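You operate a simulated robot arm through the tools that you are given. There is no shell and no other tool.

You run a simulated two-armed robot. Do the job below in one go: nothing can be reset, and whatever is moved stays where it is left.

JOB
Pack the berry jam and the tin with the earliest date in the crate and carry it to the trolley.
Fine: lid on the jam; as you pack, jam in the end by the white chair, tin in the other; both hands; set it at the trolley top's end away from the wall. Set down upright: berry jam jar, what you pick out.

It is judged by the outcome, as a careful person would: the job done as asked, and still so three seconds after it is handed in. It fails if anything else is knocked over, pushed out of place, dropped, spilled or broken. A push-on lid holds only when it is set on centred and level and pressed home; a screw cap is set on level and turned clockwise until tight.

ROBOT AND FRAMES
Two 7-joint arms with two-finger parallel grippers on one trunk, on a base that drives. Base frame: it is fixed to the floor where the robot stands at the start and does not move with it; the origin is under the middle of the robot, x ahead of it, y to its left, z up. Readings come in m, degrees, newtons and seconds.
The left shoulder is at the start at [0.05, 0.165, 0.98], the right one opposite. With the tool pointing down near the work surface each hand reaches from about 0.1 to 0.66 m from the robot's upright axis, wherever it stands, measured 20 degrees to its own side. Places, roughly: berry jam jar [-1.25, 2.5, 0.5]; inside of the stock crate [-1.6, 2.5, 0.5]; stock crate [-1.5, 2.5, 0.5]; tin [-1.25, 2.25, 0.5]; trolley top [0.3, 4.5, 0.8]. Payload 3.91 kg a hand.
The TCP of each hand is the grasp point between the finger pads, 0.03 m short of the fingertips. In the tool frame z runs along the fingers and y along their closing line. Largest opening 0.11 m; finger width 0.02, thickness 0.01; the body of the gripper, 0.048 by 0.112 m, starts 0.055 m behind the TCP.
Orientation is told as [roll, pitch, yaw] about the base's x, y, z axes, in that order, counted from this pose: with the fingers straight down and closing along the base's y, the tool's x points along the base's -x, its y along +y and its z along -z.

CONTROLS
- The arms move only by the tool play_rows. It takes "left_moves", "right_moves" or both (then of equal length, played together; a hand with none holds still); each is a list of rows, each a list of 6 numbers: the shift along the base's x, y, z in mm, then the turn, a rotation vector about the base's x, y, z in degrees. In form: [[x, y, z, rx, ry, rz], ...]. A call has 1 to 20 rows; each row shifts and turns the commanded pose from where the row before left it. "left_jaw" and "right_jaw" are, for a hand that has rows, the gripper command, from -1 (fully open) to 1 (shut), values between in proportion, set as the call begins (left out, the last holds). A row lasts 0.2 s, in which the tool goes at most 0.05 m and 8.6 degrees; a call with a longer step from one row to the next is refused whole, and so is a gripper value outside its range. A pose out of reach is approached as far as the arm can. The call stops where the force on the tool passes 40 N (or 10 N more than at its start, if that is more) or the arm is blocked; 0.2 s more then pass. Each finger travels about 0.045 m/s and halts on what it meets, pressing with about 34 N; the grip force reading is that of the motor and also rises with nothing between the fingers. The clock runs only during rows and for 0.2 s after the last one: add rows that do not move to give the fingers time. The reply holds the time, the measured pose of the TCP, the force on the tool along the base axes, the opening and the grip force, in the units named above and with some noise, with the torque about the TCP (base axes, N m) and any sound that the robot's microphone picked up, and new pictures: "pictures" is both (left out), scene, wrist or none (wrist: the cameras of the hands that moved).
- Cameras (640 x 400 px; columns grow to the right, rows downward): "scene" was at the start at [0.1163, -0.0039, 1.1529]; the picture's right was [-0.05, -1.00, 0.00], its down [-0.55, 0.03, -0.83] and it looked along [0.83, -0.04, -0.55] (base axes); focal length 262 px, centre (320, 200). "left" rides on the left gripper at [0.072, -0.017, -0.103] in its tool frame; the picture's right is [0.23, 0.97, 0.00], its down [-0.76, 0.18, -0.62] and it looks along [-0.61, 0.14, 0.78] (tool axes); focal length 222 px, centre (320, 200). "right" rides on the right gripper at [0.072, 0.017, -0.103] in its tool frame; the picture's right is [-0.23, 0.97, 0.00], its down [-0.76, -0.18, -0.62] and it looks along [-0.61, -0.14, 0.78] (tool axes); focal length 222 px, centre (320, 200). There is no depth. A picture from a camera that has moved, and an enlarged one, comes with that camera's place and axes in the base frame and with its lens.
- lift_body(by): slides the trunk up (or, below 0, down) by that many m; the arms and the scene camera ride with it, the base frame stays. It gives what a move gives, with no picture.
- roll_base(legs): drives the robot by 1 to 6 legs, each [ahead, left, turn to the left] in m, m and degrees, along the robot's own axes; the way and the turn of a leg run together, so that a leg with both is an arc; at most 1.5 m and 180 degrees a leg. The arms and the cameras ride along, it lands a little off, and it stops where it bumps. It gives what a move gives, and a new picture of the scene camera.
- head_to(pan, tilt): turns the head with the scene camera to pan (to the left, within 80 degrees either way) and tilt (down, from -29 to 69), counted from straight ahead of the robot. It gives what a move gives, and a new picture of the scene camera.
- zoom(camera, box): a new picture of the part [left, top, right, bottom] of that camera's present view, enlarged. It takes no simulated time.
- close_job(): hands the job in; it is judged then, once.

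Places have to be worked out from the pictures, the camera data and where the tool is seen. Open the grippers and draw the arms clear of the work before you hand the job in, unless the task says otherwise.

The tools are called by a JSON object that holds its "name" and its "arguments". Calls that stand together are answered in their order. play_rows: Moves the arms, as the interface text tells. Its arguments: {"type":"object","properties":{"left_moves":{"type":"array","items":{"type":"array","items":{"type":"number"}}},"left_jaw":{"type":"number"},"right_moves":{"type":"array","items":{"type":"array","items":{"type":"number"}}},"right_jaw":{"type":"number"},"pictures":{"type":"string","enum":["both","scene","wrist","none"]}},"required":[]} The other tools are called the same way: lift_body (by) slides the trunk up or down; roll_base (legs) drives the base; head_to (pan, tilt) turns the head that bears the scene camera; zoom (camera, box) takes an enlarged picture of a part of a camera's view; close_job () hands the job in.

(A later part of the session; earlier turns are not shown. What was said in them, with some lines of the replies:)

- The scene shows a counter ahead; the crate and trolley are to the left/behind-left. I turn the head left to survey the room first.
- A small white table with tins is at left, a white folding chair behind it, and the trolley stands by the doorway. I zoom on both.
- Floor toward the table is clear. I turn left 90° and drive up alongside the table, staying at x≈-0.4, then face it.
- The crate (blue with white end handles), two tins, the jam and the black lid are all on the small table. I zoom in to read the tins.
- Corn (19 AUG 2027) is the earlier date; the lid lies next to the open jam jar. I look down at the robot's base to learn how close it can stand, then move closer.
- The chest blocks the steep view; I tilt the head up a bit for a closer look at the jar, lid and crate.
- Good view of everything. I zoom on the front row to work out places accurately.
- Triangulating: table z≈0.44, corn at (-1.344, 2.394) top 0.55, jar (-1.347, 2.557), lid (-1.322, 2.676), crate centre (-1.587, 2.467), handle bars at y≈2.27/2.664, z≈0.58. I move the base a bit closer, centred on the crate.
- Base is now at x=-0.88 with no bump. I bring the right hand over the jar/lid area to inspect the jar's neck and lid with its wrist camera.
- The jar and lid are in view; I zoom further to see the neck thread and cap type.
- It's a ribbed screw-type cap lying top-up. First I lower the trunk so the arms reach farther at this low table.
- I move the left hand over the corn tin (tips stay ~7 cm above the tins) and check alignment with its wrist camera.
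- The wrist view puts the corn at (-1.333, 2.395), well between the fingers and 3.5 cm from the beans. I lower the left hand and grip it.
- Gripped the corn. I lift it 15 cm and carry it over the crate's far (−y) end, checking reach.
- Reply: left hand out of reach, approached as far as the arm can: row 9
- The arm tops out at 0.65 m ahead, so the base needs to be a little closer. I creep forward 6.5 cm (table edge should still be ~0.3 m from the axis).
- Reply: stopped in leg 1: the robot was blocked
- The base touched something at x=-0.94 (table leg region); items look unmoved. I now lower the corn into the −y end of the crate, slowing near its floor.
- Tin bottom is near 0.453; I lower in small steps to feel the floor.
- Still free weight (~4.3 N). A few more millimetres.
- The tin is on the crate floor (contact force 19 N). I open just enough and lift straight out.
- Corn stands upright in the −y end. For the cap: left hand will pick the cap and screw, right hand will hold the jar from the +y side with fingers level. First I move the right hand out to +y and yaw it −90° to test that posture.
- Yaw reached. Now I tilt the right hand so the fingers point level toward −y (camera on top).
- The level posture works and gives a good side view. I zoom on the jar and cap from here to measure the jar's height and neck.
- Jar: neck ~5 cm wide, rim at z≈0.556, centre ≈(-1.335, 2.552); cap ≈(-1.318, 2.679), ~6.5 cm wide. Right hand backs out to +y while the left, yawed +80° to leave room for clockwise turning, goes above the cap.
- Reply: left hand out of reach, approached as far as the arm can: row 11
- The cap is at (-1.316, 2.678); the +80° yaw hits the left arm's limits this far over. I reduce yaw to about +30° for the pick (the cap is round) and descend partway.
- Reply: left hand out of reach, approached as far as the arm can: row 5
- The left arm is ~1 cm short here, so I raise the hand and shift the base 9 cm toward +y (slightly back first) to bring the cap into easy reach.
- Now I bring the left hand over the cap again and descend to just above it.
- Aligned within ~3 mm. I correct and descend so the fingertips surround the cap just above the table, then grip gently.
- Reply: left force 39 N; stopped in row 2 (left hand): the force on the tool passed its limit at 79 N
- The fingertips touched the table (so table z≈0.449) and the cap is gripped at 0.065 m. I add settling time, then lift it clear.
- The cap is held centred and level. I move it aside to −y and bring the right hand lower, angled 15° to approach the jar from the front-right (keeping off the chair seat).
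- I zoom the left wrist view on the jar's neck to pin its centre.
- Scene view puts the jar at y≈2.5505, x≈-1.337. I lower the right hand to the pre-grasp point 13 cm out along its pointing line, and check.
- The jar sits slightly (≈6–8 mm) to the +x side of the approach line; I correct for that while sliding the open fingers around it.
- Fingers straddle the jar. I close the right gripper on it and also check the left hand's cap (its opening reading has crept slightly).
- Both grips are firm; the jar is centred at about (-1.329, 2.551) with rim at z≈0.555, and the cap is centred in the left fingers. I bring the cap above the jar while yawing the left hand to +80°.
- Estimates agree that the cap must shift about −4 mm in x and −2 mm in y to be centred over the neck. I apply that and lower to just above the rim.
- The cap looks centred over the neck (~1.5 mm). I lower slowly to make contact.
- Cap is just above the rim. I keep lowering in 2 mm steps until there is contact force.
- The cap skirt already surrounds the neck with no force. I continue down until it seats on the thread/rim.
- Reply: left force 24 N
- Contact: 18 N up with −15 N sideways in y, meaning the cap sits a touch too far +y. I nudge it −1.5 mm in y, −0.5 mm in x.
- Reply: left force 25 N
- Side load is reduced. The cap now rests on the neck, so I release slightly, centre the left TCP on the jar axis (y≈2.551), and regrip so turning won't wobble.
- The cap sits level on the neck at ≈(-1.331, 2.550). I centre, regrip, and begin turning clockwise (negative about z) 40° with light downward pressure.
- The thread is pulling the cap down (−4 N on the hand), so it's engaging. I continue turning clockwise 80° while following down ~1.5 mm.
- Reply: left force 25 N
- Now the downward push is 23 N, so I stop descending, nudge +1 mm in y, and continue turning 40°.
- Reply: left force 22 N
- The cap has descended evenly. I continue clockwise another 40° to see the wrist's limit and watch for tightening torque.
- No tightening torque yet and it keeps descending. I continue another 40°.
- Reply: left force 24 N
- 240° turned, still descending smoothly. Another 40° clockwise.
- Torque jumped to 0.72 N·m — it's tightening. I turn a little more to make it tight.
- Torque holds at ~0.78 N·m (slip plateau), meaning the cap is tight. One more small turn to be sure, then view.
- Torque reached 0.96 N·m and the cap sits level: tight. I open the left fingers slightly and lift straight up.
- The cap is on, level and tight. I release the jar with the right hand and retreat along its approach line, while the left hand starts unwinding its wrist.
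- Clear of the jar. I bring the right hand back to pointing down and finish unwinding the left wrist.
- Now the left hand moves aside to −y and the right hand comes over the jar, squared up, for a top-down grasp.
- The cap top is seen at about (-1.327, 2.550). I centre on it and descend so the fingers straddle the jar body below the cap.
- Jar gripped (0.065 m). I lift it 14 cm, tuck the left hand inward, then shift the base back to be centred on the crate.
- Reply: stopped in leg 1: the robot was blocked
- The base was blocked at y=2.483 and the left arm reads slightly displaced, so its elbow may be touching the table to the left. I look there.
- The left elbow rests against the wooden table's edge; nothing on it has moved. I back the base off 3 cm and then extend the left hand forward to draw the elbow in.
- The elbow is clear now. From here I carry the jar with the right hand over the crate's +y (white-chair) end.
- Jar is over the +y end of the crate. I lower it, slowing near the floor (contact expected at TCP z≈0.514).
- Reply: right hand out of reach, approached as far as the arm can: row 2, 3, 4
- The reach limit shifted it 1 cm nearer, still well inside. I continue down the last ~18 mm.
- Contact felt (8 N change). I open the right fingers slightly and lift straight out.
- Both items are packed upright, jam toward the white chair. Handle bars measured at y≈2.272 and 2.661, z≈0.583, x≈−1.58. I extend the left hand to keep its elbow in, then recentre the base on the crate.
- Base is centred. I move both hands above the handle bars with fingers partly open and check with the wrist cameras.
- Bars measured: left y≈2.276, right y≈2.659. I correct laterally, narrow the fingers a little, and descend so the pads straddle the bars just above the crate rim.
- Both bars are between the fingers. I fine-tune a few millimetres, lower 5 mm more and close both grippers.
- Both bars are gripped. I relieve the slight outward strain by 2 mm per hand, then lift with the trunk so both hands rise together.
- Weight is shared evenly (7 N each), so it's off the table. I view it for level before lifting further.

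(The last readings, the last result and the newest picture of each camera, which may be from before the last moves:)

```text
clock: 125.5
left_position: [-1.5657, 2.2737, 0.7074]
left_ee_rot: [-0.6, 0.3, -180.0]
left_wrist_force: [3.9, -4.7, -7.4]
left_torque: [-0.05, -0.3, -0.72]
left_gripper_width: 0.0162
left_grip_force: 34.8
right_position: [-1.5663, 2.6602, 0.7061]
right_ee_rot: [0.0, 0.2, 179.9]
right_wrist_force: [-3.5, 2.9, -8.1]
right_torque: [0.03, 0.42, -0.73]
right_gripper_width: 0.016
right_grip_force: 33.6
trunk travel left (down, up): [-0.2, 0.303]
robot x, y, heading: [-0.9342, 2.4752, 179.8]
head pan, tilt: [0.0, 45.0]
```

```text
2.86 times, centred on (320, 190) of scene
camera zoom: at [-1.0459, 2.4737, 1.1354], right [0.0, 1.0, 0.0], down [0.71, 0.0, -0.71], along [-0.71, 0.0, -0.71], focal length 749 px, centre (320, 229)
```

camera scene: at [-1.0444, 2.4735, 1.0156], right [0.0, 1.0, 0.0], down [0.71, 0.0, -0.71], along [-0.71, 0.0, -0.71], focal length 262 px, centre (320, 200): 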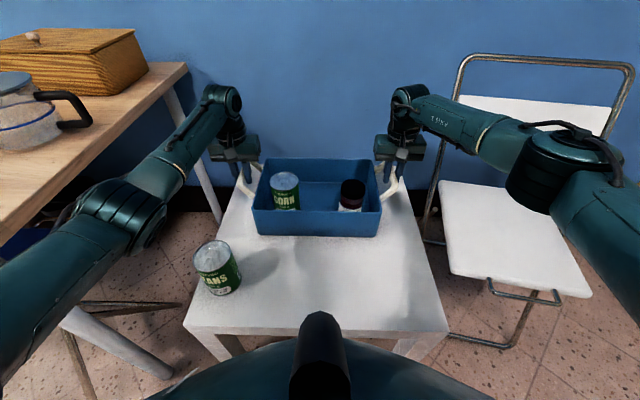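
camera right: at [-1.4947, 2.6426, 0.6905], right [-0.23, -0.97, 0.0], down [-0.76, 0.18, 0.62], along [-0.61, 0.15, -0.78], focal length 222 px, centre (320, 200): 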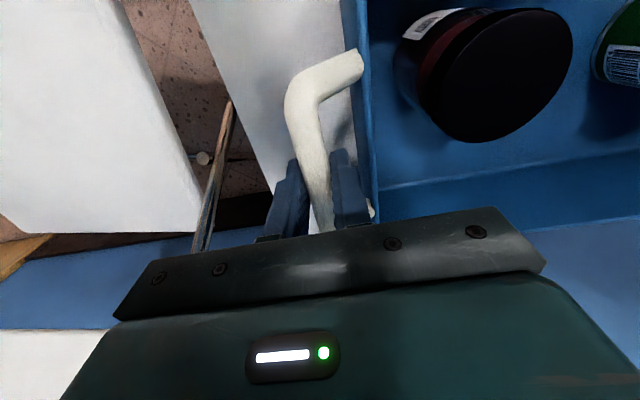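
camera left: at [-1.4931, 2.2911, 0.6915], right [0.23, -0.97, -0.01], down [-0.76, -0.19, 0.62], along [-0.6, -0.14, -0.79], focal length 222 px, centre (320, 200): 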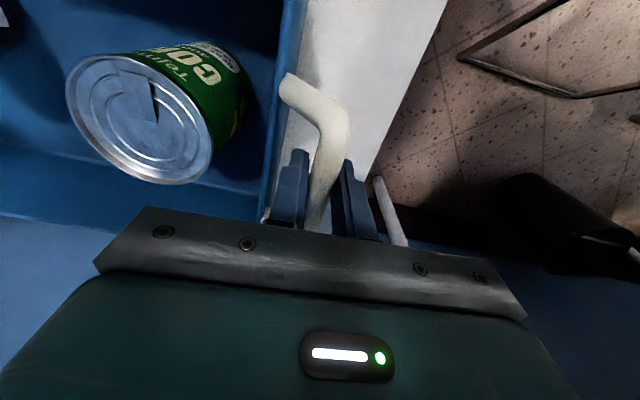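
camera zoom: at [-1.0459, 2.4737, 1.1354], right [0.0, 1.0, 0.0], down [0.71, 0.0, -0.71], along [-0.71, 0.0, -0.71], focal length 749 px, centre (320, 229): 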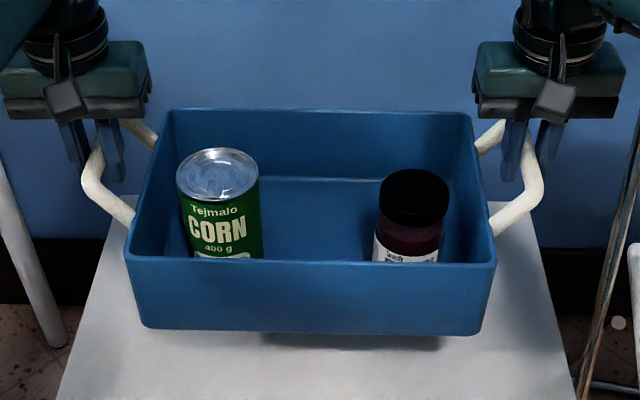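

Crate is level and steady. I raise another 12 cm for clearance over the tins, then back straight away from the table.

{"name": "lift_body", "arguments": {"by": 0.12}}

{"name": "roll_base", "arguments": {"legs": [[-0.3, 0, 0], [-0.3, 0, 0]]}}

```text
clock: 127.0
left_position: [-1.5659, 2.2752, 0.8267]
left_ee_rot: [-0.6, 0.3, -179.9]
left_wrist_force: [4.4, -2.5, -7.5]
left_torque: [0.04, 0.16, -0.73]
left_gripper_width: 0.0164
left_grip_force: 34.2
right_position: [-1.5661, 2.6594, 0.825]
right_ee_rot: [0.0, 0.3, 180.0]
right_wrist_force: [-4.0, 2.2, -7.0]
right_torque: [-0.01, -0.17, -0.67]
right_gripper_width: 0.0158
right_grip_force: 34.3
trunk travel left (down, up): [-0.32, 0.183]
robot x, y, heading: [-0.9313, 2.4702, 180.0]
head pan, tilt: [0.0, 45.0]
```

```text
clock: 130.7
left_position: [-0.9683, 2.2713, 0.8272]
left_ee_rot: [-0.5, 0.3, -179.4]
left_wrist_force: [3.6, 1.1, -6.6]
left_torque: [0.01, -0.08, -0.74]
left_gripper_width: 0.0162
left_grip_force: 35.1
right_position: [-0.9725, 2.6573, 0.8257]
right_ee_rot: [0.0, 0.0, -179.6]
right_wrist_force: [-3.3, -0.8, -8.2]
right_torque: [0.02, 0.09, -0.67]
right_gripper_width: 0.0157
right_grip_force: 33.6
trunk travel left (down, up): [-0.32, 0.183]
robot x, y, heading: [-0.3339, 2.4773, -179.8]
head pan, tilt: [0.0, 45.0]
camera scene: at [-0.4503, 2.4754, 1.2555], right [-0.01, 1.0, 0.0], down [0.71, 0.01, -0.71], along [-0.71, -0.01, -0.71], focal length 262 px, centre (320, 200)
```

scene: 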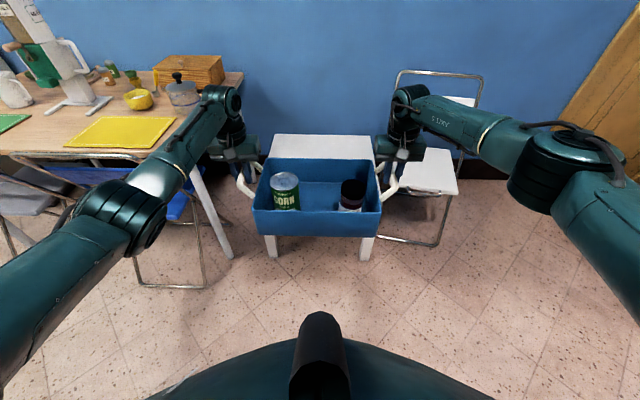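

Clear of the table. I turn right 90° in place to face the trolley and doorway.

{"name": "roll_base", "arguments": {"legs": [[0, 0, -45], [0, 0, -45]]}}

{"name": "head_to", "arguments": {"pan": -15, "tilt": 15}}

```text
clock: 135.2
left_position: [-0.5551, 3.1028, 0.826]
left_ee_rot: [-0.6, 0.3, 91.8]
left_wrist_force: [0.4, -3.6, -6.9]
left_torque: [0.09, -0.01, -0.69]
left_gripper_width: 0.0164
left_grip_force: 33.7
right_position: [-0.168, 3.115, 0.8265]
right_ee_rot: [-0.1, 0.2, 91.6]
right_wrist_force: [-1.5, 4.9, -6.6]
right_torque: [-0.04, 0.01, -0.7]
right_gripper_width: 0.016
right_grip_force: 34.0
trunk travel left (down, up): [-0.32, 0.183]
robot x, y, heading: [-0.3384, 2.4762, 91.7]
head pan, tilt: [0.0, 45.0]
camera scene: at [-0.3418, 2.5882, 1.2554], right [1.0, 0.03, 0.0], down [0.02, -0.71, -0.71], along [-0.02, 0.71, -0.71], focal length 262 px, centre (320, 200)
```

scene: 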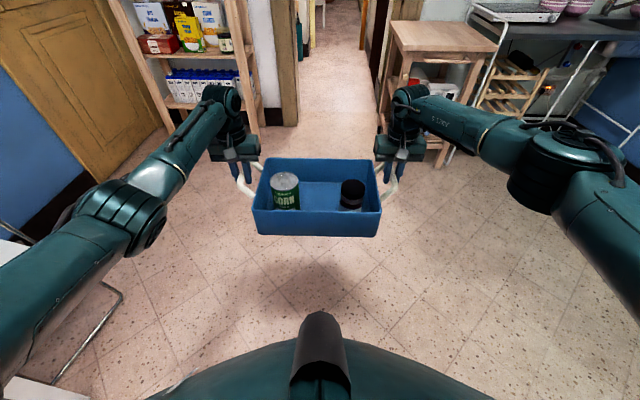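

```text
clock: 136.1
left_position: [-0.5538, 3.1014, 0.8264]
left_ee_rot: [-0.6, 0.4, 91.9]
left_wrist_force: [1.7, -3.6, -7.2]
left_torque: [0.11, 0.01, -0.74]
left_gripper_width: 0.0161
left_grip_force: 33.9
right_position: [-0.1692, 3.1153, 0.8252]
right_ee_rot: [0.1, 0.0, 91.6]
right_wrist_force: [-0.2, 3.3, -7.1]
right_torque: [-0.11, -0.01, -0.75]
right_gripper_width: 0.0159
right_grip_force: 33.4
trunk travel left (down, up): [-0.32, 0.183]
robot x, y, heading: [-0.3394, 2.4716, 91.2]
head pan, tilt: [-15.0, 15.0]
camera scene: at [-0.3181, 2.5979, 1.3022], right [0.97, -0.23, 0.0], down [-0.06, -0.25, -0.97], along [0.22, 0.94, -0.26], focal length 262 px, centre (320, 200)
```

scene: 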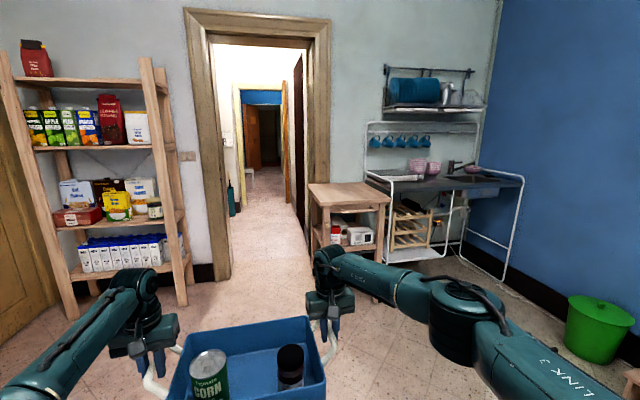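

{"name": "zoom", "arguments": {"camera": "scene", "box": [290, 150, 450, 250]}}

```text
4.00 times, centred on (370, 200) of scene
camera zoom: at [-0.3181, 2.5979, 1.3022], right [0.97, -0.23, 0.0], down [-0.06, -0.25, -0.97], along [0.22, 0.94, -0.26], focal length 1048 px, centre (120, 200)
```

zoom: 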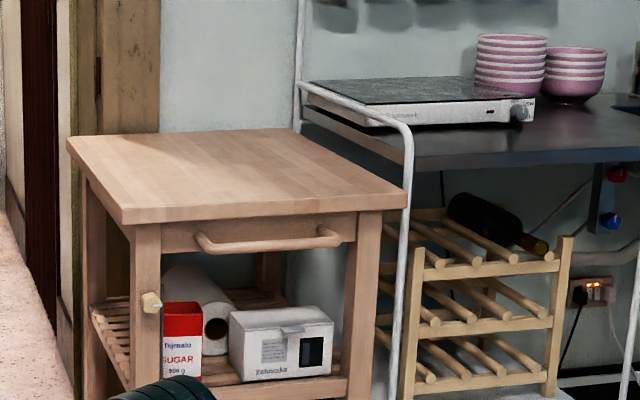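

The trolley's long way runs toward the wall; triangulating, its top spans x≈0.08–0.58, y≈4.17–4.72, z≈0.855, so the end away from the wall is the near one. I raise the trunk and drive to line up in front of it.

{"name": "lift_body", "arguments": {"by": 0.17}}

{"name": "roll_base", "arguments": {"legs": [[0.3, -0.3, -1.2], [0.4, -0.33, 0]]}}

{"name": "head_to", "arguments": {"pan": 0, "tilt": 35}}

```text
clock: 138.0
left_position: [-0.554, 3.1026, 0.9974]
left_ee_rot: [-0.6, 0.4, 91.8]
left_wrist_force: [0.6, -3.3, -6.8]
left_torque: [-0.29, 0.0, -0.72]
left_gripper_width: 0.0163
left_grip_force: 34.0
right_position: [-0.1696, 3.1157, 0.996]
right_ee_rot: [0.1, 0.3, 91.6]
right_wrist_force: [-1.2, 3.7, -7.8]
right_torque: [0.28, -0.02, -0.7]
right_gripper_width: 0.0156
right_grip_force: 34.1
trunk travel left (down, up): [-0.49, 0.013]
robot x, y, heading: [-0.338, 2.4726, 91.7]
head pan, tilt: [-15.0, 15.0]
```

```text
clock: 144.4
left_position: [0.0979, 3.8112, 0.9968]
left_ee_rot: [-0.7, 0.4, 90.1]
left_wrist_force: [0.9, -3.7, -7.4]
left_torque: [0.0, -0.01, -0.69]
left_gripper_width: 0.0163
left_grip_force: 33.8
right_position: [0.4844, 3.8143, 0.9953]
right_ee_rot: [0.0, 0.2, 89.9]
right_wrist_force: [-1.2, 3.4, -7.4]
right_torque: [0.02, -0.02, -0.73]
right_gripper_width: 0.016
right_grip_force: 33.8
trunk travel left (down, up): [-0.49, 0.013]
robot x, y, heading: [0.2968, 3.1776, 90.0]
head pan, tilt: [-15.0, 15.0]
camera scene: at [0.3193, 3.3005, 1.4722], right [0.97, -0.26, 0.0], down [-0.07, -0.25, -0.97], along [0.25, 0.93, -0.26], focal length 262 px, centre (320, 200)
```

scene: 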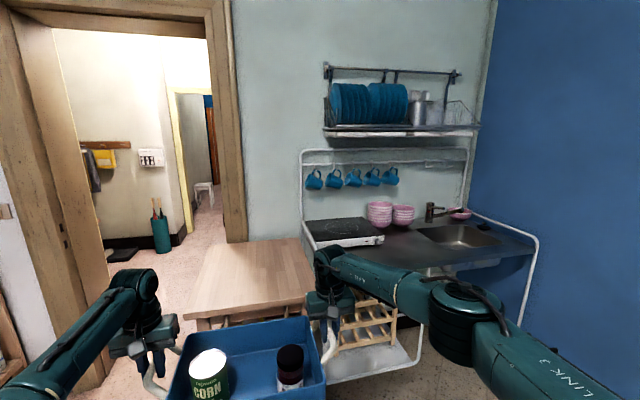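

```text
clock: 145.2
left_position: [0.097, 3.8118, 0.9956]
left_ee_rot: [-0.6, 0.4, 90.1]
left_wrist_force: [0.8, -4.3, -6.2]
left_torque: [0.18, 0.0, -0.76]
left_gripper_width: 0.0164
left_grip_force: 34.1
right_position: [0.4832, 3.8129, 0.9957]
right_ee_rot: [-0.1, 0.2, 89.9]
right_wrist_force: [-0.2, 3.7, -7.0]
right_torque: [-0.21, 0.01, -0.78]
right_gripper_width: 0.0157
right_grip_force: 33.9
trunk travel left (down, up): [-0.49, 0.013]
robot x, y, heading: [0.2966, 3.1761, 90.2]
head pan, tilt: [0.0, 35.0]
camera scene: at [0.295, 3.2981, 1.4403], right [1.0, 0.0, 0.0], down [0.0, -0.57, -0.82], along [0.0, 0.82, -0.57], focal length 262 px, centre (320, 200)
```

scene: 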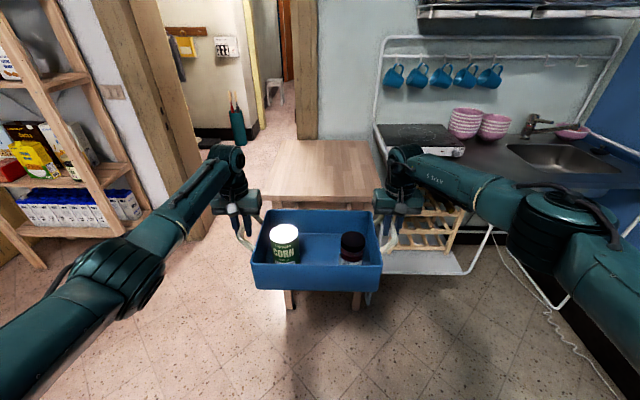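

Lined up in front of the trolley. I zoom to measure its top edges again from here.

{"name": "zoom", "arguments": {"camera": "scene", "box": [240, 110, 440, 235]}}

```text
3.20 times, centred on (340, 172) of scene
camera zoom: at [0.295, 3.2981, 1.4403], right [1.0, 0.0, 0.0], down [0.0, -0.57, -0.82], along [0.0, 0.82, -0.57], focal length 838 px, centre (256, 288)
```

zoom: 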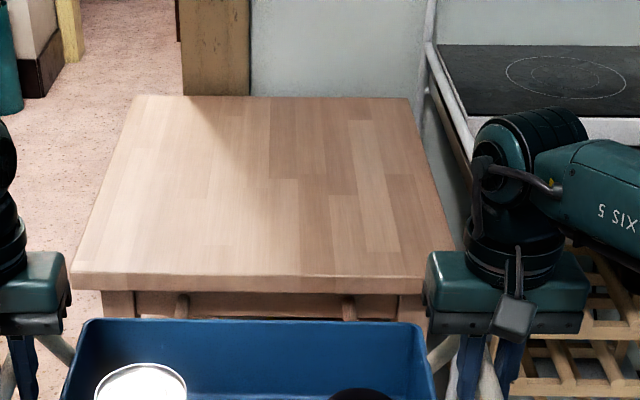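

Trolley top confirmed: x 0.07–0.56, y 4.17–4.74, z≈0.856. I raise both hands 5 cm together for clearance, then check.

{"name": "play_rows", "arguments": {"left_moves": [[0, 0, 10, 0, 0, 0], [0, 0, 10, 0, 0, 0], [0, 0, 10, 0, 0, 0], [0, 0, 10, 0, 0, 0], [0, 0, 10, 0, 0, 0], [0, 0, 0, 0, 0, 0]], "right_moves": [[0, 0, 10, 0, 0, 0], [0, 0, 10, 0, 0, 0], [0, 0, 10, 0, 0, 0], [0, 0, 10, 0, 0, 0], [0, 0, 10, 0, 0, 0], [0, 0, 0, 0, 0, 0]], "pictures": "scene"}}

```text
clock: 146.6
left_position: [0.0981, 3.8109, 1.0473]
left_ee_rot: [-0.5, 0.4, 90.1]
left_wrist_force: [1.0, -3.7, -6.4]
left_torque: [-0.3, -0.02, -0.73]
left_gripper_width: 0.0162
left_grip_force: 34.1
right_position: [0.4839, 3.8153, 1.0466]
right_ee_rot: [0.0, 0.2, 89.8]
right_wrist_force: [-1.3, 3.8, -7.4]
right_torque: [0.35, -0.09, -0.73]
right_gripper_width: 0.0157
right_grip_force: 34.3
trunk travel left (down, up): [-0.49, 0.013]
robot x, y, heading: [0.3009, 3.1809, 90.1]
head pan, tilt: [0.0, 35.0]
camera scene: at [0.2949, 3.2983, 1.4402], right [1.0, 0.0, 0.0], down [0.0, -0.57, -0.82], along [0.0, 0.82, -0.57], focal length 262 px, centre (320, 200)
```

scene: 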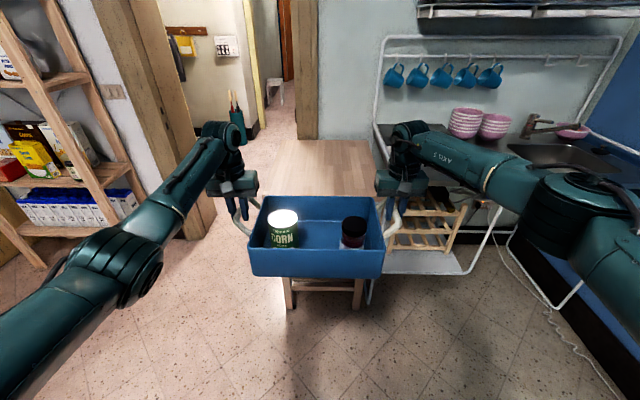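

Crate bottom is now ≈5 cm above the trolley top. I drive ahead in two legs to bring it over the near end.

{"name": "roll_base", "arguments": {"legs": [[0.3, 0, 0]]}}

{"name": "roll_base", "arguments": {"legs": [[0.18, 0, 0]]}}

{"name": "head_to", "arguments": {"pan": 0, "tilt": 45}}

```text
clock: 148.7
left_position: [0.0963, 4.1218, 1.0463]
left_ee_rot: [-0.6, 0.4, 90.2]
left_wrist_force: [3.3, -4.0, -7.6]
left_torque: [0.11, -0.02, -0.7]
left_gripper_width: 0.0162
left_grip_force: 34.0
right_position: [0.4815, 4.1256, 1.045]
right_ee_rot: [0.0, 0.2, 90.1]
right_wrist_force: [-1.9, 3.7, -7.4]
right_torque: [-0.13, 0.0, -0.65]
right_gripper_width: 0.0155
right_grip_force: 34.1
trunk travel left (down, up): [-0.49, 0.013]
robot x, y, heading: [0.2966, 3.4883, 89.8]
head pan, tilt: [0.0, 35.0]
camera scene: at [0.2946, 3.609, 1.4402], right [1.0, 0.0, 0.0], down [0.0, -0.58, -0.82], along [0.0, 0.82, -0.58], focal length 262 px, centre (320, 200)
```

scene: 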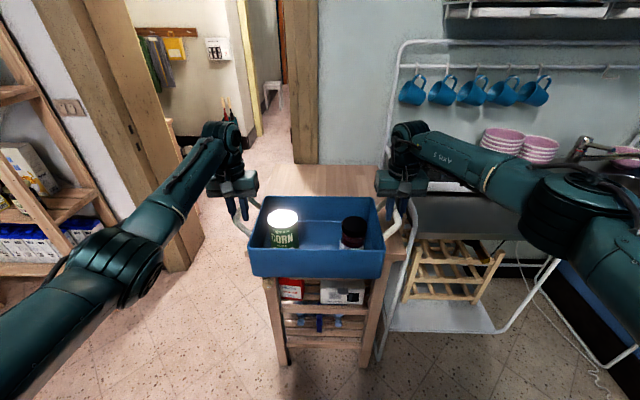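

```text
clock: 150.2
left_position: [0.0936, 4.3026, 1.0448]
left_ee_rot: [-0.6, 0.6, 90.4]
left_wrist_force: [1.5, -2.8, -8.2]
left_torque: [-0.16, 0.02, -0.74]
left_gripper_width: 0.016
left_grip_force: 34.0
right_position: [0.4796, 4.3084, 1.0446]
right_ee_rot: [0.0, 0.2, 90.1]
right_wrist_force: [-0.6, 4.2, -5.8]
right_torque: [0.16, -0.03, -0.68]
right_gripper_width: 0.0155
right_grip_force: 33.7
trunk travel left (down, up): [-0.49, 0.013]
robot x, y, heading: [0.294, 3.6688, 90.1]
head pan, tilt: [0.0, 35.0]
camera scene: at [0.294, 3.791, 1.4402], right [1.0, 0.0, 0.0], down [0.0, -0.58, -0.82], along [0.0, 0.82, -0.58], focal length 262 px, centre (320, 200)
```

scene: 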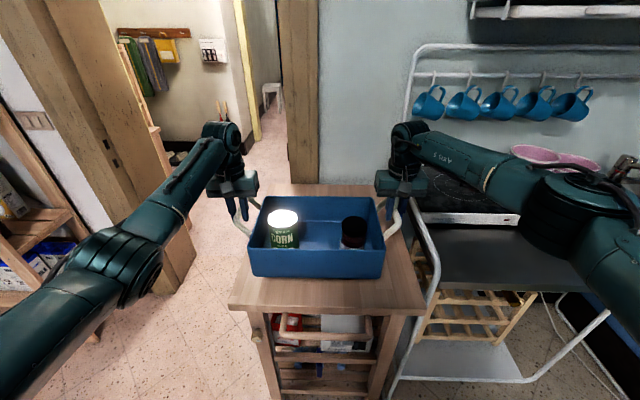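

```text
clock: 150.9
left_position: [0.0944, 4.3014, 1.0461]
left_ee_rot: [-0.5, 0.6, 90.3]
left_wrist_force: [1.0, -4.4, -6.8]
left_torque: [0.32, -0.05, -0.76]
left_gripper_width: 0.0163
left_grip_force: 33.9
right_position: [0.4797, 4.3085, 1.0454]
right_ee_rot: [0.0, 0.1, 90.1]
right_wrist_force: [-0.3, 3.2, -7.0]
right_torque: [-0.29, -0.08, -0.71]
right_gripper_width: 0.0158
right_grip_force: 34.5
trunk travel left (down, up): [-0.49, 0.013]
robot x, y, heading: [0.2941, 3.6744, 90.1]
head pan, tilt: [0.0, 45.0]
camera scene: at [0.294, 3.7834, 1.4255], right [1.0, 0.0, 0.0], down [0.0, -0.71, -0.71], along [0.0, 0.71, -0.71], focal length 262 px, centre (320, 200)
```

scene: 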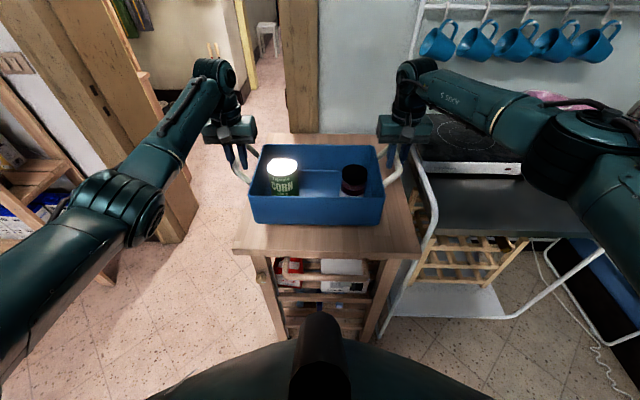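

The crate is over the near end with ~4 cm of trolley in front of it. I lower with the trunk to just above the surface.

{"name": "lift_body", "arguments": {"by": -0.042}}

{"name": "zoom", "arguments": {"camera": "scene", "box": [210, 110, 440, 280]}}

```text
clock: 151.8
left_position: [0.0956, 4.3018, 1.0044]
left_ee_rot: [-0.5, 0.4, 90.3]
left_wrist_force: [1.1, -3.5, -7.2]
left_torque: [-0.18, 0.0, -0.69]
left_gripper_width: 0.0161
left_grip_force: 34.0
right_position: [0.4798, 4.3075, 1.0039]
right_ee_rot: [0.1, 0.1, 90.2]
right_wrist_force: [-0.6, 3.5, -7.2]
right_torque: [0.16, 0.01, -0.62]
right_gripper_width: 0.0155
right_grip_force: 34.1
trunk travel left (down, up): [-0.448, 0.055]
robot x, y, heading: [0.2947, 3.668, 90.1]
head pan, tilt: [0.0, 45.0]
```

```text
2.35 times, centred on (325, 195) of scene
camera zoom: at [0.294, 3.7831, 1.3835], right [1.0, 0.0, 0.0], down [0.0, -0.71, -0.71], along [0.0, 0.71, -0.71], focal length 616 px, centre (308, 212)
```

zoom: 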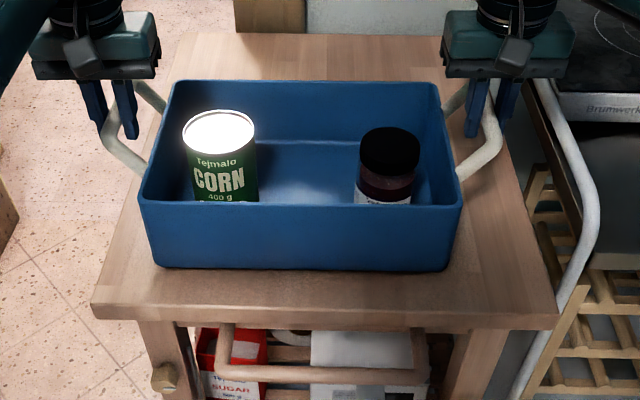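

Positioned well on the top. I lower in small trunk steps until the weight transfers.

{"name": "lift_body", "arguments": {"by": -0.006}}

{"name": "lift_body", "arguments": {"by": -0.004}}

```text
clock: 152.3
left_position: [0.0946, 4.3036, 0.9969]
left_ee_rot: [-0.6, 0.4, 90.2]
left_wrist_force: [1.9, -3.3, -7.5]
left_torque: [-0.3, 0.03, -0.71]
left_gripper_width: 0.016
left_grip_force: 34.0
right_position: [0.4803, 4.3081, 0.9966]
right_ee_rot: [0.0, 0.1, 90.0]
right_wrist_force: [-0.4, 2.9, -6.8]
right_torque: [0.33, -0.02, -0.65]
right_gripper_width: 0.0158
right_grip_force: 33.4
trunk travel left (down, up): [-0.442, 0.061]
robot x, y, heading: [0.2971, 3.6708, 90.2]
head pan, tilt: [0.0, 45.0]
```

```text
clock: 152.9
left_position: [0.0945, 4.3017, 0.994]
left_ee_rot: [-0.7, 0.4, 90.3]
left_wrist_force: [1.0, -3.8, -7.7]
left_torque: [-0.32, 0.01, -0.72]
left_gripper_width: 0.0159
left_grip_force: 33.8
right_position: [0.4797, 4.3056, 0.9941]
right_ee_rot: [0.0, 0.1, 90.1]
right_wrist_force: [-1.5, 3.2, -7.3]
right_torque: [0.35, -0.02, -0.67]
right_gripper_width: 0.0156
right_grip_force: 33.7
trunk travel left (down, up): [-0.438, 0.065]
robot x, y, heading: [0.2977, 3.6731, 90.3]
head pan, tilt: [0.0, 45.0]
```

Not yet in contact; I continue in 3–4 mm steps.

{"name": "lift_body", "arguments": {"by": -0.003}}

{"name": "lift_body", "arguments": {"by": -0.003}}

```text
clock: 153.4
left_position: [0.0949, 4.3027, 0.9897]
left_ee_rot: [-0.6, 0.5, 90.3]
left_wrist_force: [1.2, -3.5, -7.6]
left_torque: [-0.22, 0.01, -0.71]
left_gripper_width: 0.016
left_grip_force: 34.5
right_position: [0.48, 4.3068, 0.9903]
right_ee_rot: [0.0, 0.0, 90.1]
right_wrist_force: [-0.6, 3.9, -7.1]
right_torque: [0.25, 0.0, -0.68]
right_gripper_width: 0.0157
right_grip_force: 33.6
trunk travel left (down, up): [-0.435, 0.068]
robot x, y, heading: [0.2964, 3.6712, 90.1]
head pan, tilt: [0.0, 45.0]
```

```text
clock: 153.9
left_position: [0.0937, 4.302, 0.9886]
left_ee_rot: [-0.5, 0.4, 90.3]
left_wrist_force: [1.1, -4.3, -7.9]
left_torque: [0.08, 0.01, -0.7]
left_gripper_width: 0.0162
left_grip_force: 33.9
right_position: [0.4802, 4.307, 0.988]
right_ee_rot: [0.0, 0.1, 90.1]
right_wrist_force: [-0.9, 3.6, -5.0]
right_torque: [0.17, 0.0, -0.64]
right_gripper_width: 0.0156
right_grip_force: 34.0
trunk travel left (down, up): [-0.432, 0.071]
robot x, y, heading: [0.2975, 3.6681, 90.2]
head pan, tilt: [0.0, 45.0]
```

{"name": "lift_body", "arguments": {"by": -0.003}}

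{"name": "zoom", "arguments": {"camera": "scene", "box": [210, 110, 440, 280]}}

```text
clock: 154.4
left_position: [0.0953, 4.3024, 0.9894]
left_ee_rot: [-0.6, 0.2, 90.3]
left_wrist_force: [0.2, 1.0, 5.8]
left_torque: [-0.99, 0.12, -0.73]
left_gripper_width: 0.0163
left_grip_force: 34.0
right_position: [0.48, 4.3069, 0.988]
right_ee_rot: [0.0, 0.0, 90.1]
right_wrist_force: [-0.4, 6.9, 7.2]
right_torque: [-0.81, 0.02, -0.62]
right_gripper_width: 0.0157
right_grip_force: 34.1
trunk travel left (down, up): [-0.429, 0.074]
robot x, y, heading: [0.2986, 3.669, 90.1]
head pan, tilt: [0.0, 45.0]
```

```text
2.35 times, centred on (325, 195) of scene
camera zoom: at [0.294, 3.7817, 1.3651], right [1.0, 0.0, 0.0], down [0.0, -0.71, -0.71], along [0.0, 0.71, -0.71], focal length 616 px, centre (308, 212)
```

zoom: 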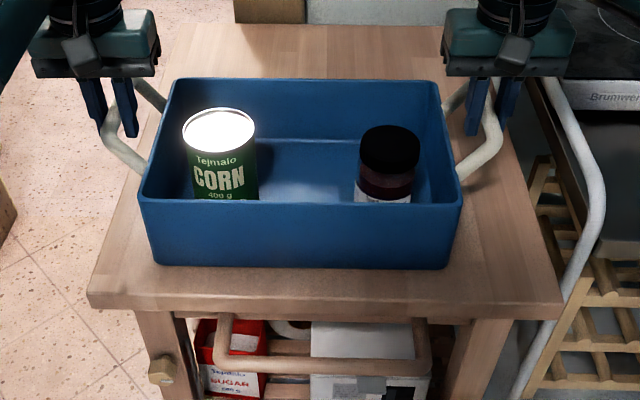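

The crate is resting on the trolley (force reversed to +6/+7 N on both hands). I open both grippers modestly and raise the hands straight up.

{"name": "play_rows", "arguments": {"left_moves": [[0, 0, 0, 0, 0, 0], [0, 0, 0, 0, 0, 0], [0, 0, 0, 0, 0, 0]], "right_moves": [[0, 0, 0, 0, 0, 0], [0, 0, 0, 0, 0, 0], [0, 0, 0, 0, 0, 0]], "left_jaw": 0.3, "right_jaw": 0.3, "pictures": "wrist"}}

```text
clock: 155.2
left_position: [0.0949, 4.3011, 0.9853]
left_ee_rot: [-0.6, 0.4, 90.3]
left_wrist_force: [0.4, 0.8, 0.4]
left_torque: [0.01, 0.04, 0.04]
left_gripper_width: 0.0385
left_grip_force: 0.0
right_position: [0.4804, 4.3073, 0.9854]
right_ee_rot: [0.0, 0.1, 90.1]
right_wrist_force: [0.5, -0.6, 0.0]
right_torque: [-0.01, 0.02, -0.01]
right_gripper_width: 0.0384
right_grip_force: 0.0
trunk travel left (down, up): [-0.429, 0.074]
robot x, y, heading: [0.2988, 3.6681, 90.3]
head pan, tilt: [0.0, 45.0]
camera right: at [0.4633, 4.2341, 1.0886], right [-0.97, 0.22, 0.0], down [0.18, 0.76, 0.62], along [0.14, 0.61, -0.78], focal length 222 px, centre (320, 200)
camera left: at [0.1102, 4.23, 1.0901], right [-0.97, -0.23, -0.01], down [-0.19, 0.76, 0.62], along [-0.14, 0.6, -0.79], focal length 222 px, centre (320, 200)
```

right: 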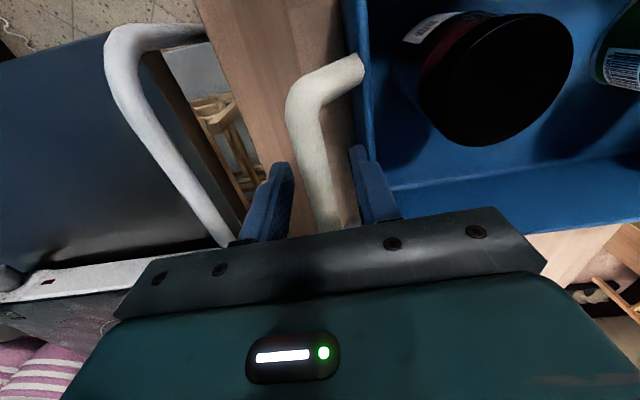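
left: 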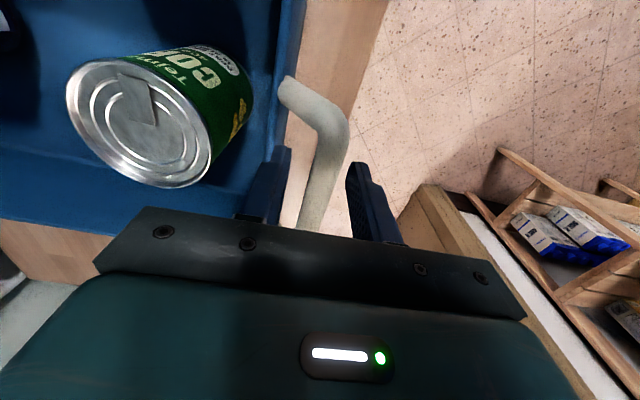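

Both bars are free between the open fingers. I raise both hands straight up, clear of the handles.

{"name": "play_rows", "arguments": {"left_moves": [[0, 0, 10, 0, 0, 0], [0, 0, 20, 0, 0, 0], [0, 0, 30, 0, 0, 0], [0, 0, 30, 0, 0, 0], [0, 0, 0, 0, 0, 0]], "right_moves": [[0, 0, 10, 0, 0, 0], [0, 0, 20, 0, 0, 0], [0, 0, 30, 0, 0, 0], [0, 0, 30, 0, 0, 0], [0, 0, 0, 0, 0, 0]], "pictures": "scene"}}

```text
clock: 156.4
left_position: [0.093, 4.2991, 1.0778]
left_ee_rot: [-0.6, 0.3, 90.3]
left_wrist_force: [0.0, 0.0, -0.7]
left_torque: [-0.03, 0.03, 0.07]
left_gripper_width: 0.0387
left_grip_force: 0.1
right_position: [0.4814, 4.3064, 1.0762]
right_ee_rot: [0.1, 0.2, 90.1]
right_wrist_force: [1.1, 0.3, -0.8]
right_torque: [-0.04, 0.0, 0.01]
right_gripper_width: 0.0384
right_grip_force: 0.1
trunk travel left (down, up): [-0.429, 0.074]
robot x, y, heading: [0.2967, 3.6717, 90.1]
head pan, tilt: [0.0, 45.0]
camera scene: at [0.2941, 3.7821, 1.3646], right [1.0, 0.0, 0.0], down [0.0, -0.71, -0.71], along [0.0, 0.71, -0.71], focal length 262 px, centre (320, 200)
```

scene: 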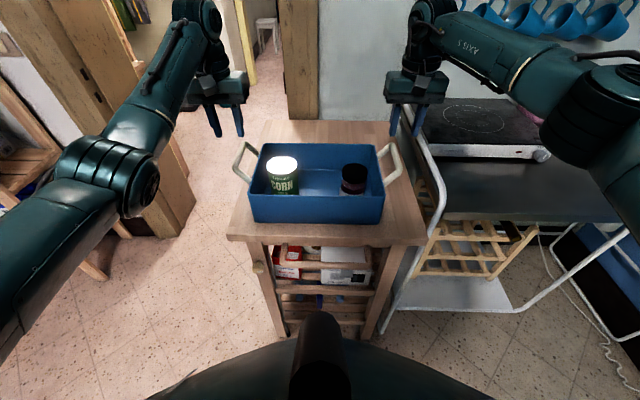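

Hands are above the handles. I back the robot straight away from the trolley and open the grippers fully.

{"name": "roll_base", "arguments": {"legs": [[-0.5, 0, 0]]}}

{"name": "play_rows", "arguments": {"left_moves": [[0, 0, 0, 0, 0, 0], [0, 0, 0, 0, 0, 0], [0, 0, 0, 0, 0, 0], [0, 0, 0, 0, 0, 0]], "right_moves": [[0, 0, 0, 0, 0, 0], [0, 0, 0, 0, 0, 0], [0, 0, 0, 0, 0, 0], [0, 0, 0, 0, 0, 0]], "left_jaw": -1, "right_jaw": -1, "pictures": "scene"}}

{"name": "zoom", "arguments": {"camera": "scene", "box": [220, 60, 420, 185]}}

```text
clock: 159.4
left_position: [0.0961, 3.7955, 1.0773]
left_ee_rot: [-0.6, 0.3, 90.1]
left_wrist_force: [-0.2, -0.1, -0.7]
left_torque: [0.02, 0.0, 0.02]
left_gripper_width: 0.0382
left_grip_force: 0.1
right_position: [0.4838, 3.8021, 1.0761]
right_ee_rot: [0.0, 0.0, 90.0]
right_wrist_force: [-0.2, 0.3, -0.1]
right_torque: [0.0, 0.01, 0.01]
right_gripper_width: 0.0387
right_grip_force: 0.0
trunk travel left (down, up): [-0.429, 0.074]
robot x, y, heading: [0.297, 3.1689, 90.1]
head pan, tilt: [0.0, 45.0]
camera scene: at [0.2952, 3.278, 1.3647], right [1.0, 0.0, 0.0], down [0.0, -0.71, -0.71], along [0.0, 0.71, -0.71], focal length 262 px, centre (320, 200)
```

scene: 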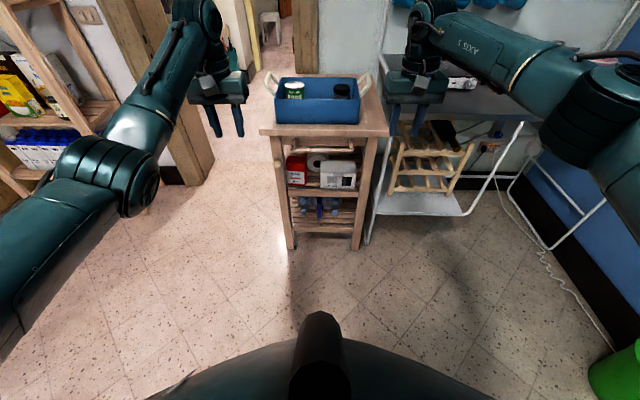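

```text
clock: 160.4
left_position: [0.0955, 3.7969, 1.0771]
left_ee_rot: [-0.6, 0.4, 90.2]
left_wrist_force: [0.3, -0.1, 0.5]
left_torque: [-0.01, 0.0, -0.02]
left_gripper_width: 0.1102
left_grip_force: 0.0
right_position: [0.4857, 3.8017, 1.0765]
right_ee_rot: [0.0, 0.2, 90.0]
right_wrist_force: [-1.0, 0.3, -1.3]
right_torque: [-0.01, -0.01, 0.0]
right_gripper_width: 0.1104
right_grip_force: 0.0
trunk travel left (down, up): [-0.429, 0.074]
robot x, y, heading: [0.2959, 3.17, 90.1]
head pan, tilt: [0.0, 45.0]
camera scene: at [0.2952, 3.2785, 1.3646], right [1.0, 0.0, 0.0], down [0.0, -0.71, -0.71], along [0.0, 0.71, -0.71], focal length 262 px, centre (320, 200)
```

scene: 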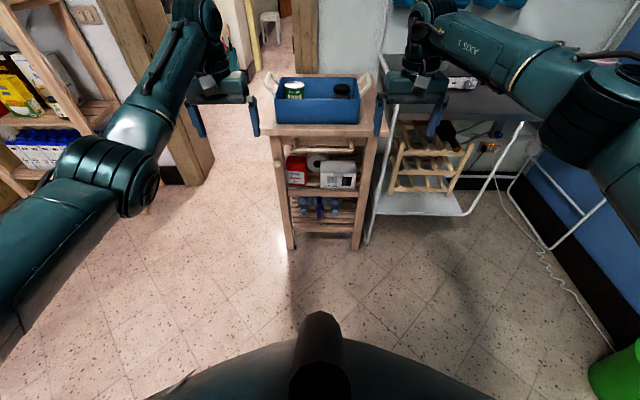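

```text
3.20 times, centred on (320, 122) of scene
camera zoom: at [0.2952, 3.2785, 1.3646], right [1.0, 0.0, 0.0], down [0.0, -0.71, -0.71], along [0.0, 0.71, -0.71], focal length 838 px, centre (320, 448)
```

zoom: 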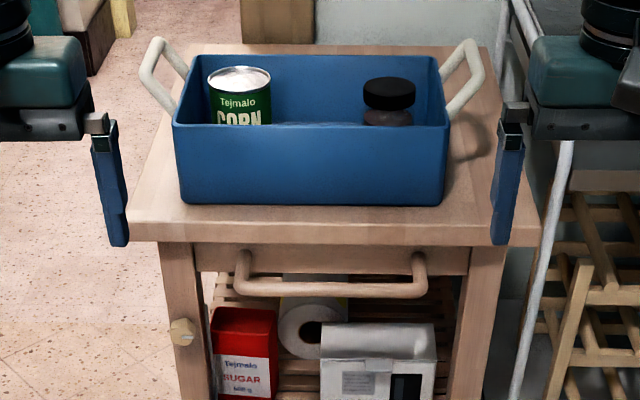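

Crate, corn and capped jam are upright at the trolley's near end. I check the small table once more to confirm the beans weren't disturbed.

{"name": "roll_base", "arguments": {"legs": [[-0.2, 0, 0], [0, 0, 45]]}}

{"name": "head_to", "arguments": {"pan": 65, "tilt": 22}}

```text
clock: 164.1
left_position: [-0.2937, 3.2597, 1.0788]
left_ee_rot: [-0.6, 0.5, 135.7]
left_wrist_force: [0.8, 0.3, 0.5]
left_torque: [-0.02, 0.02, -0.02]
left_gripper_width: 0.1101
left_grip_force: 0.0
right_position: [-0.0256, 3.5396, 1.076]
right_ee_rot: [0.1, 0.1, 135.6]
right_wrist_force: [-0.6, 0.1, -1.3]
right_torque: [-0.03, 0.01, -0.07]
right_gripper_width: 0.11
right_grip_force: 0.0
trunk travel left (down, up): [-0.429, 0.074]
robot x, y, heading: [0.2996, 2.961, 135.5]
head pan, tilt: [0.0, 45.0]
camera scene: at [0.2162, 3.0405, 1.3646], right [0.7, 0.71, 0.0], down [0.5, -0.49, -0.71], along [-0.5, 0.5, -0.71], focal length 262 px, centre (320, 200)
```

scene: 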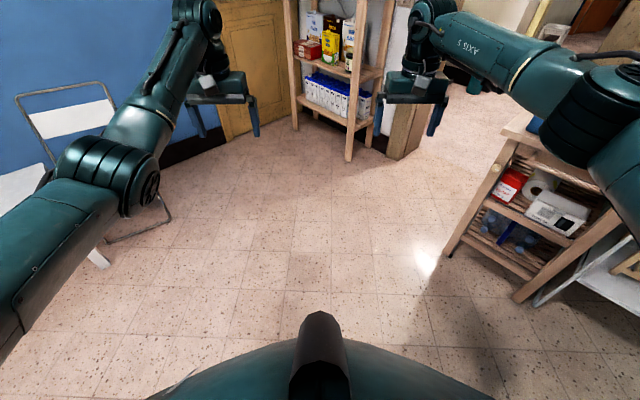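

```text
clock: 165.4
left_position: [-0.2929, 3.2589, 1.0782]
left_ee_rot: [-0.7, 0.4, 135.7]
left_wrist_force: [-0.2, -0.1, -0.1]
left_torque: [-0.01, 0.01, -0.02]
left_gripper_width: 0.1099
left_grip_force: 0.1
right_position: [-0.0247, 3.5394, 1.0775]
right_ee_rot: [0.0, 0.1, 135.4]
right_wrist_force: [0.2, -0.2, 0.1]
right_torque: [-0.01, 0.03, 0.01]
right_gripper_width: 0.11
right_grip_force: 0.0
trunk travel left (down, up): [-0.429, 0.074]
robot x, y, heading: [0.299, 2.9642, 135.7]
head pan, tilt: [65.0, 22.0]
camera scene: at [0.1875, 2.9512, 1.4], right [-0.35, 0.94, 0.0], down [0.35, 0.13, -0.93], along [-0.87, -0.32, -0.37], focal length 262 px, centre (320, 200)
```

scene: 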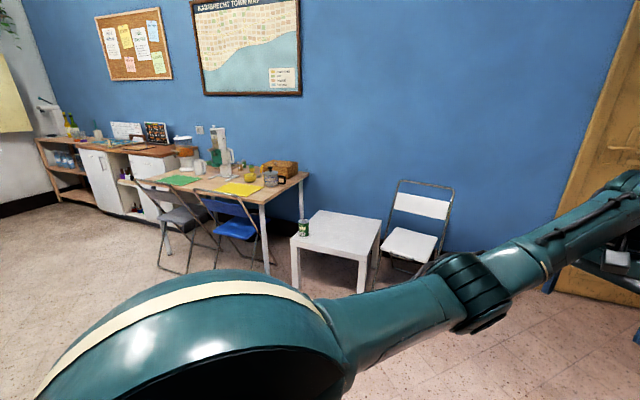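

The beans, table, chairs and everything else stand undisturbed; the packed crate is on the trolley's near end with arms clear and grippers open. I hand the job in.

{"name": "close_job", "arguments": {}}

```text
The job is handed in.
```

The crate is packed and standing on the trolley top at the end away from the wall, carried there with both hands by its handles. I have handed the job in.

- **Tin:** I picked the corn, best before 19 Aug 2027. The beans are dated 27 Jan 2028 and stayed on the small table.
- **Lid:** The jam's black cap went on level and I turned it clockwise until it stopped at about 0.96 N·m.
- **Packing:** The jam is in the end that was by the white chair and the corn is in the other. Both are upright.
- **Bump:** While I was repositioning, the left elbow touched the edge of the wooden table and stopped the base once. The front of the base also touched the small table once. Nothing on either table appeared to move. A last look showed the beans, both tables and the chairs undisturbed.

Both grippers are open and the arms are clear of the trolley.
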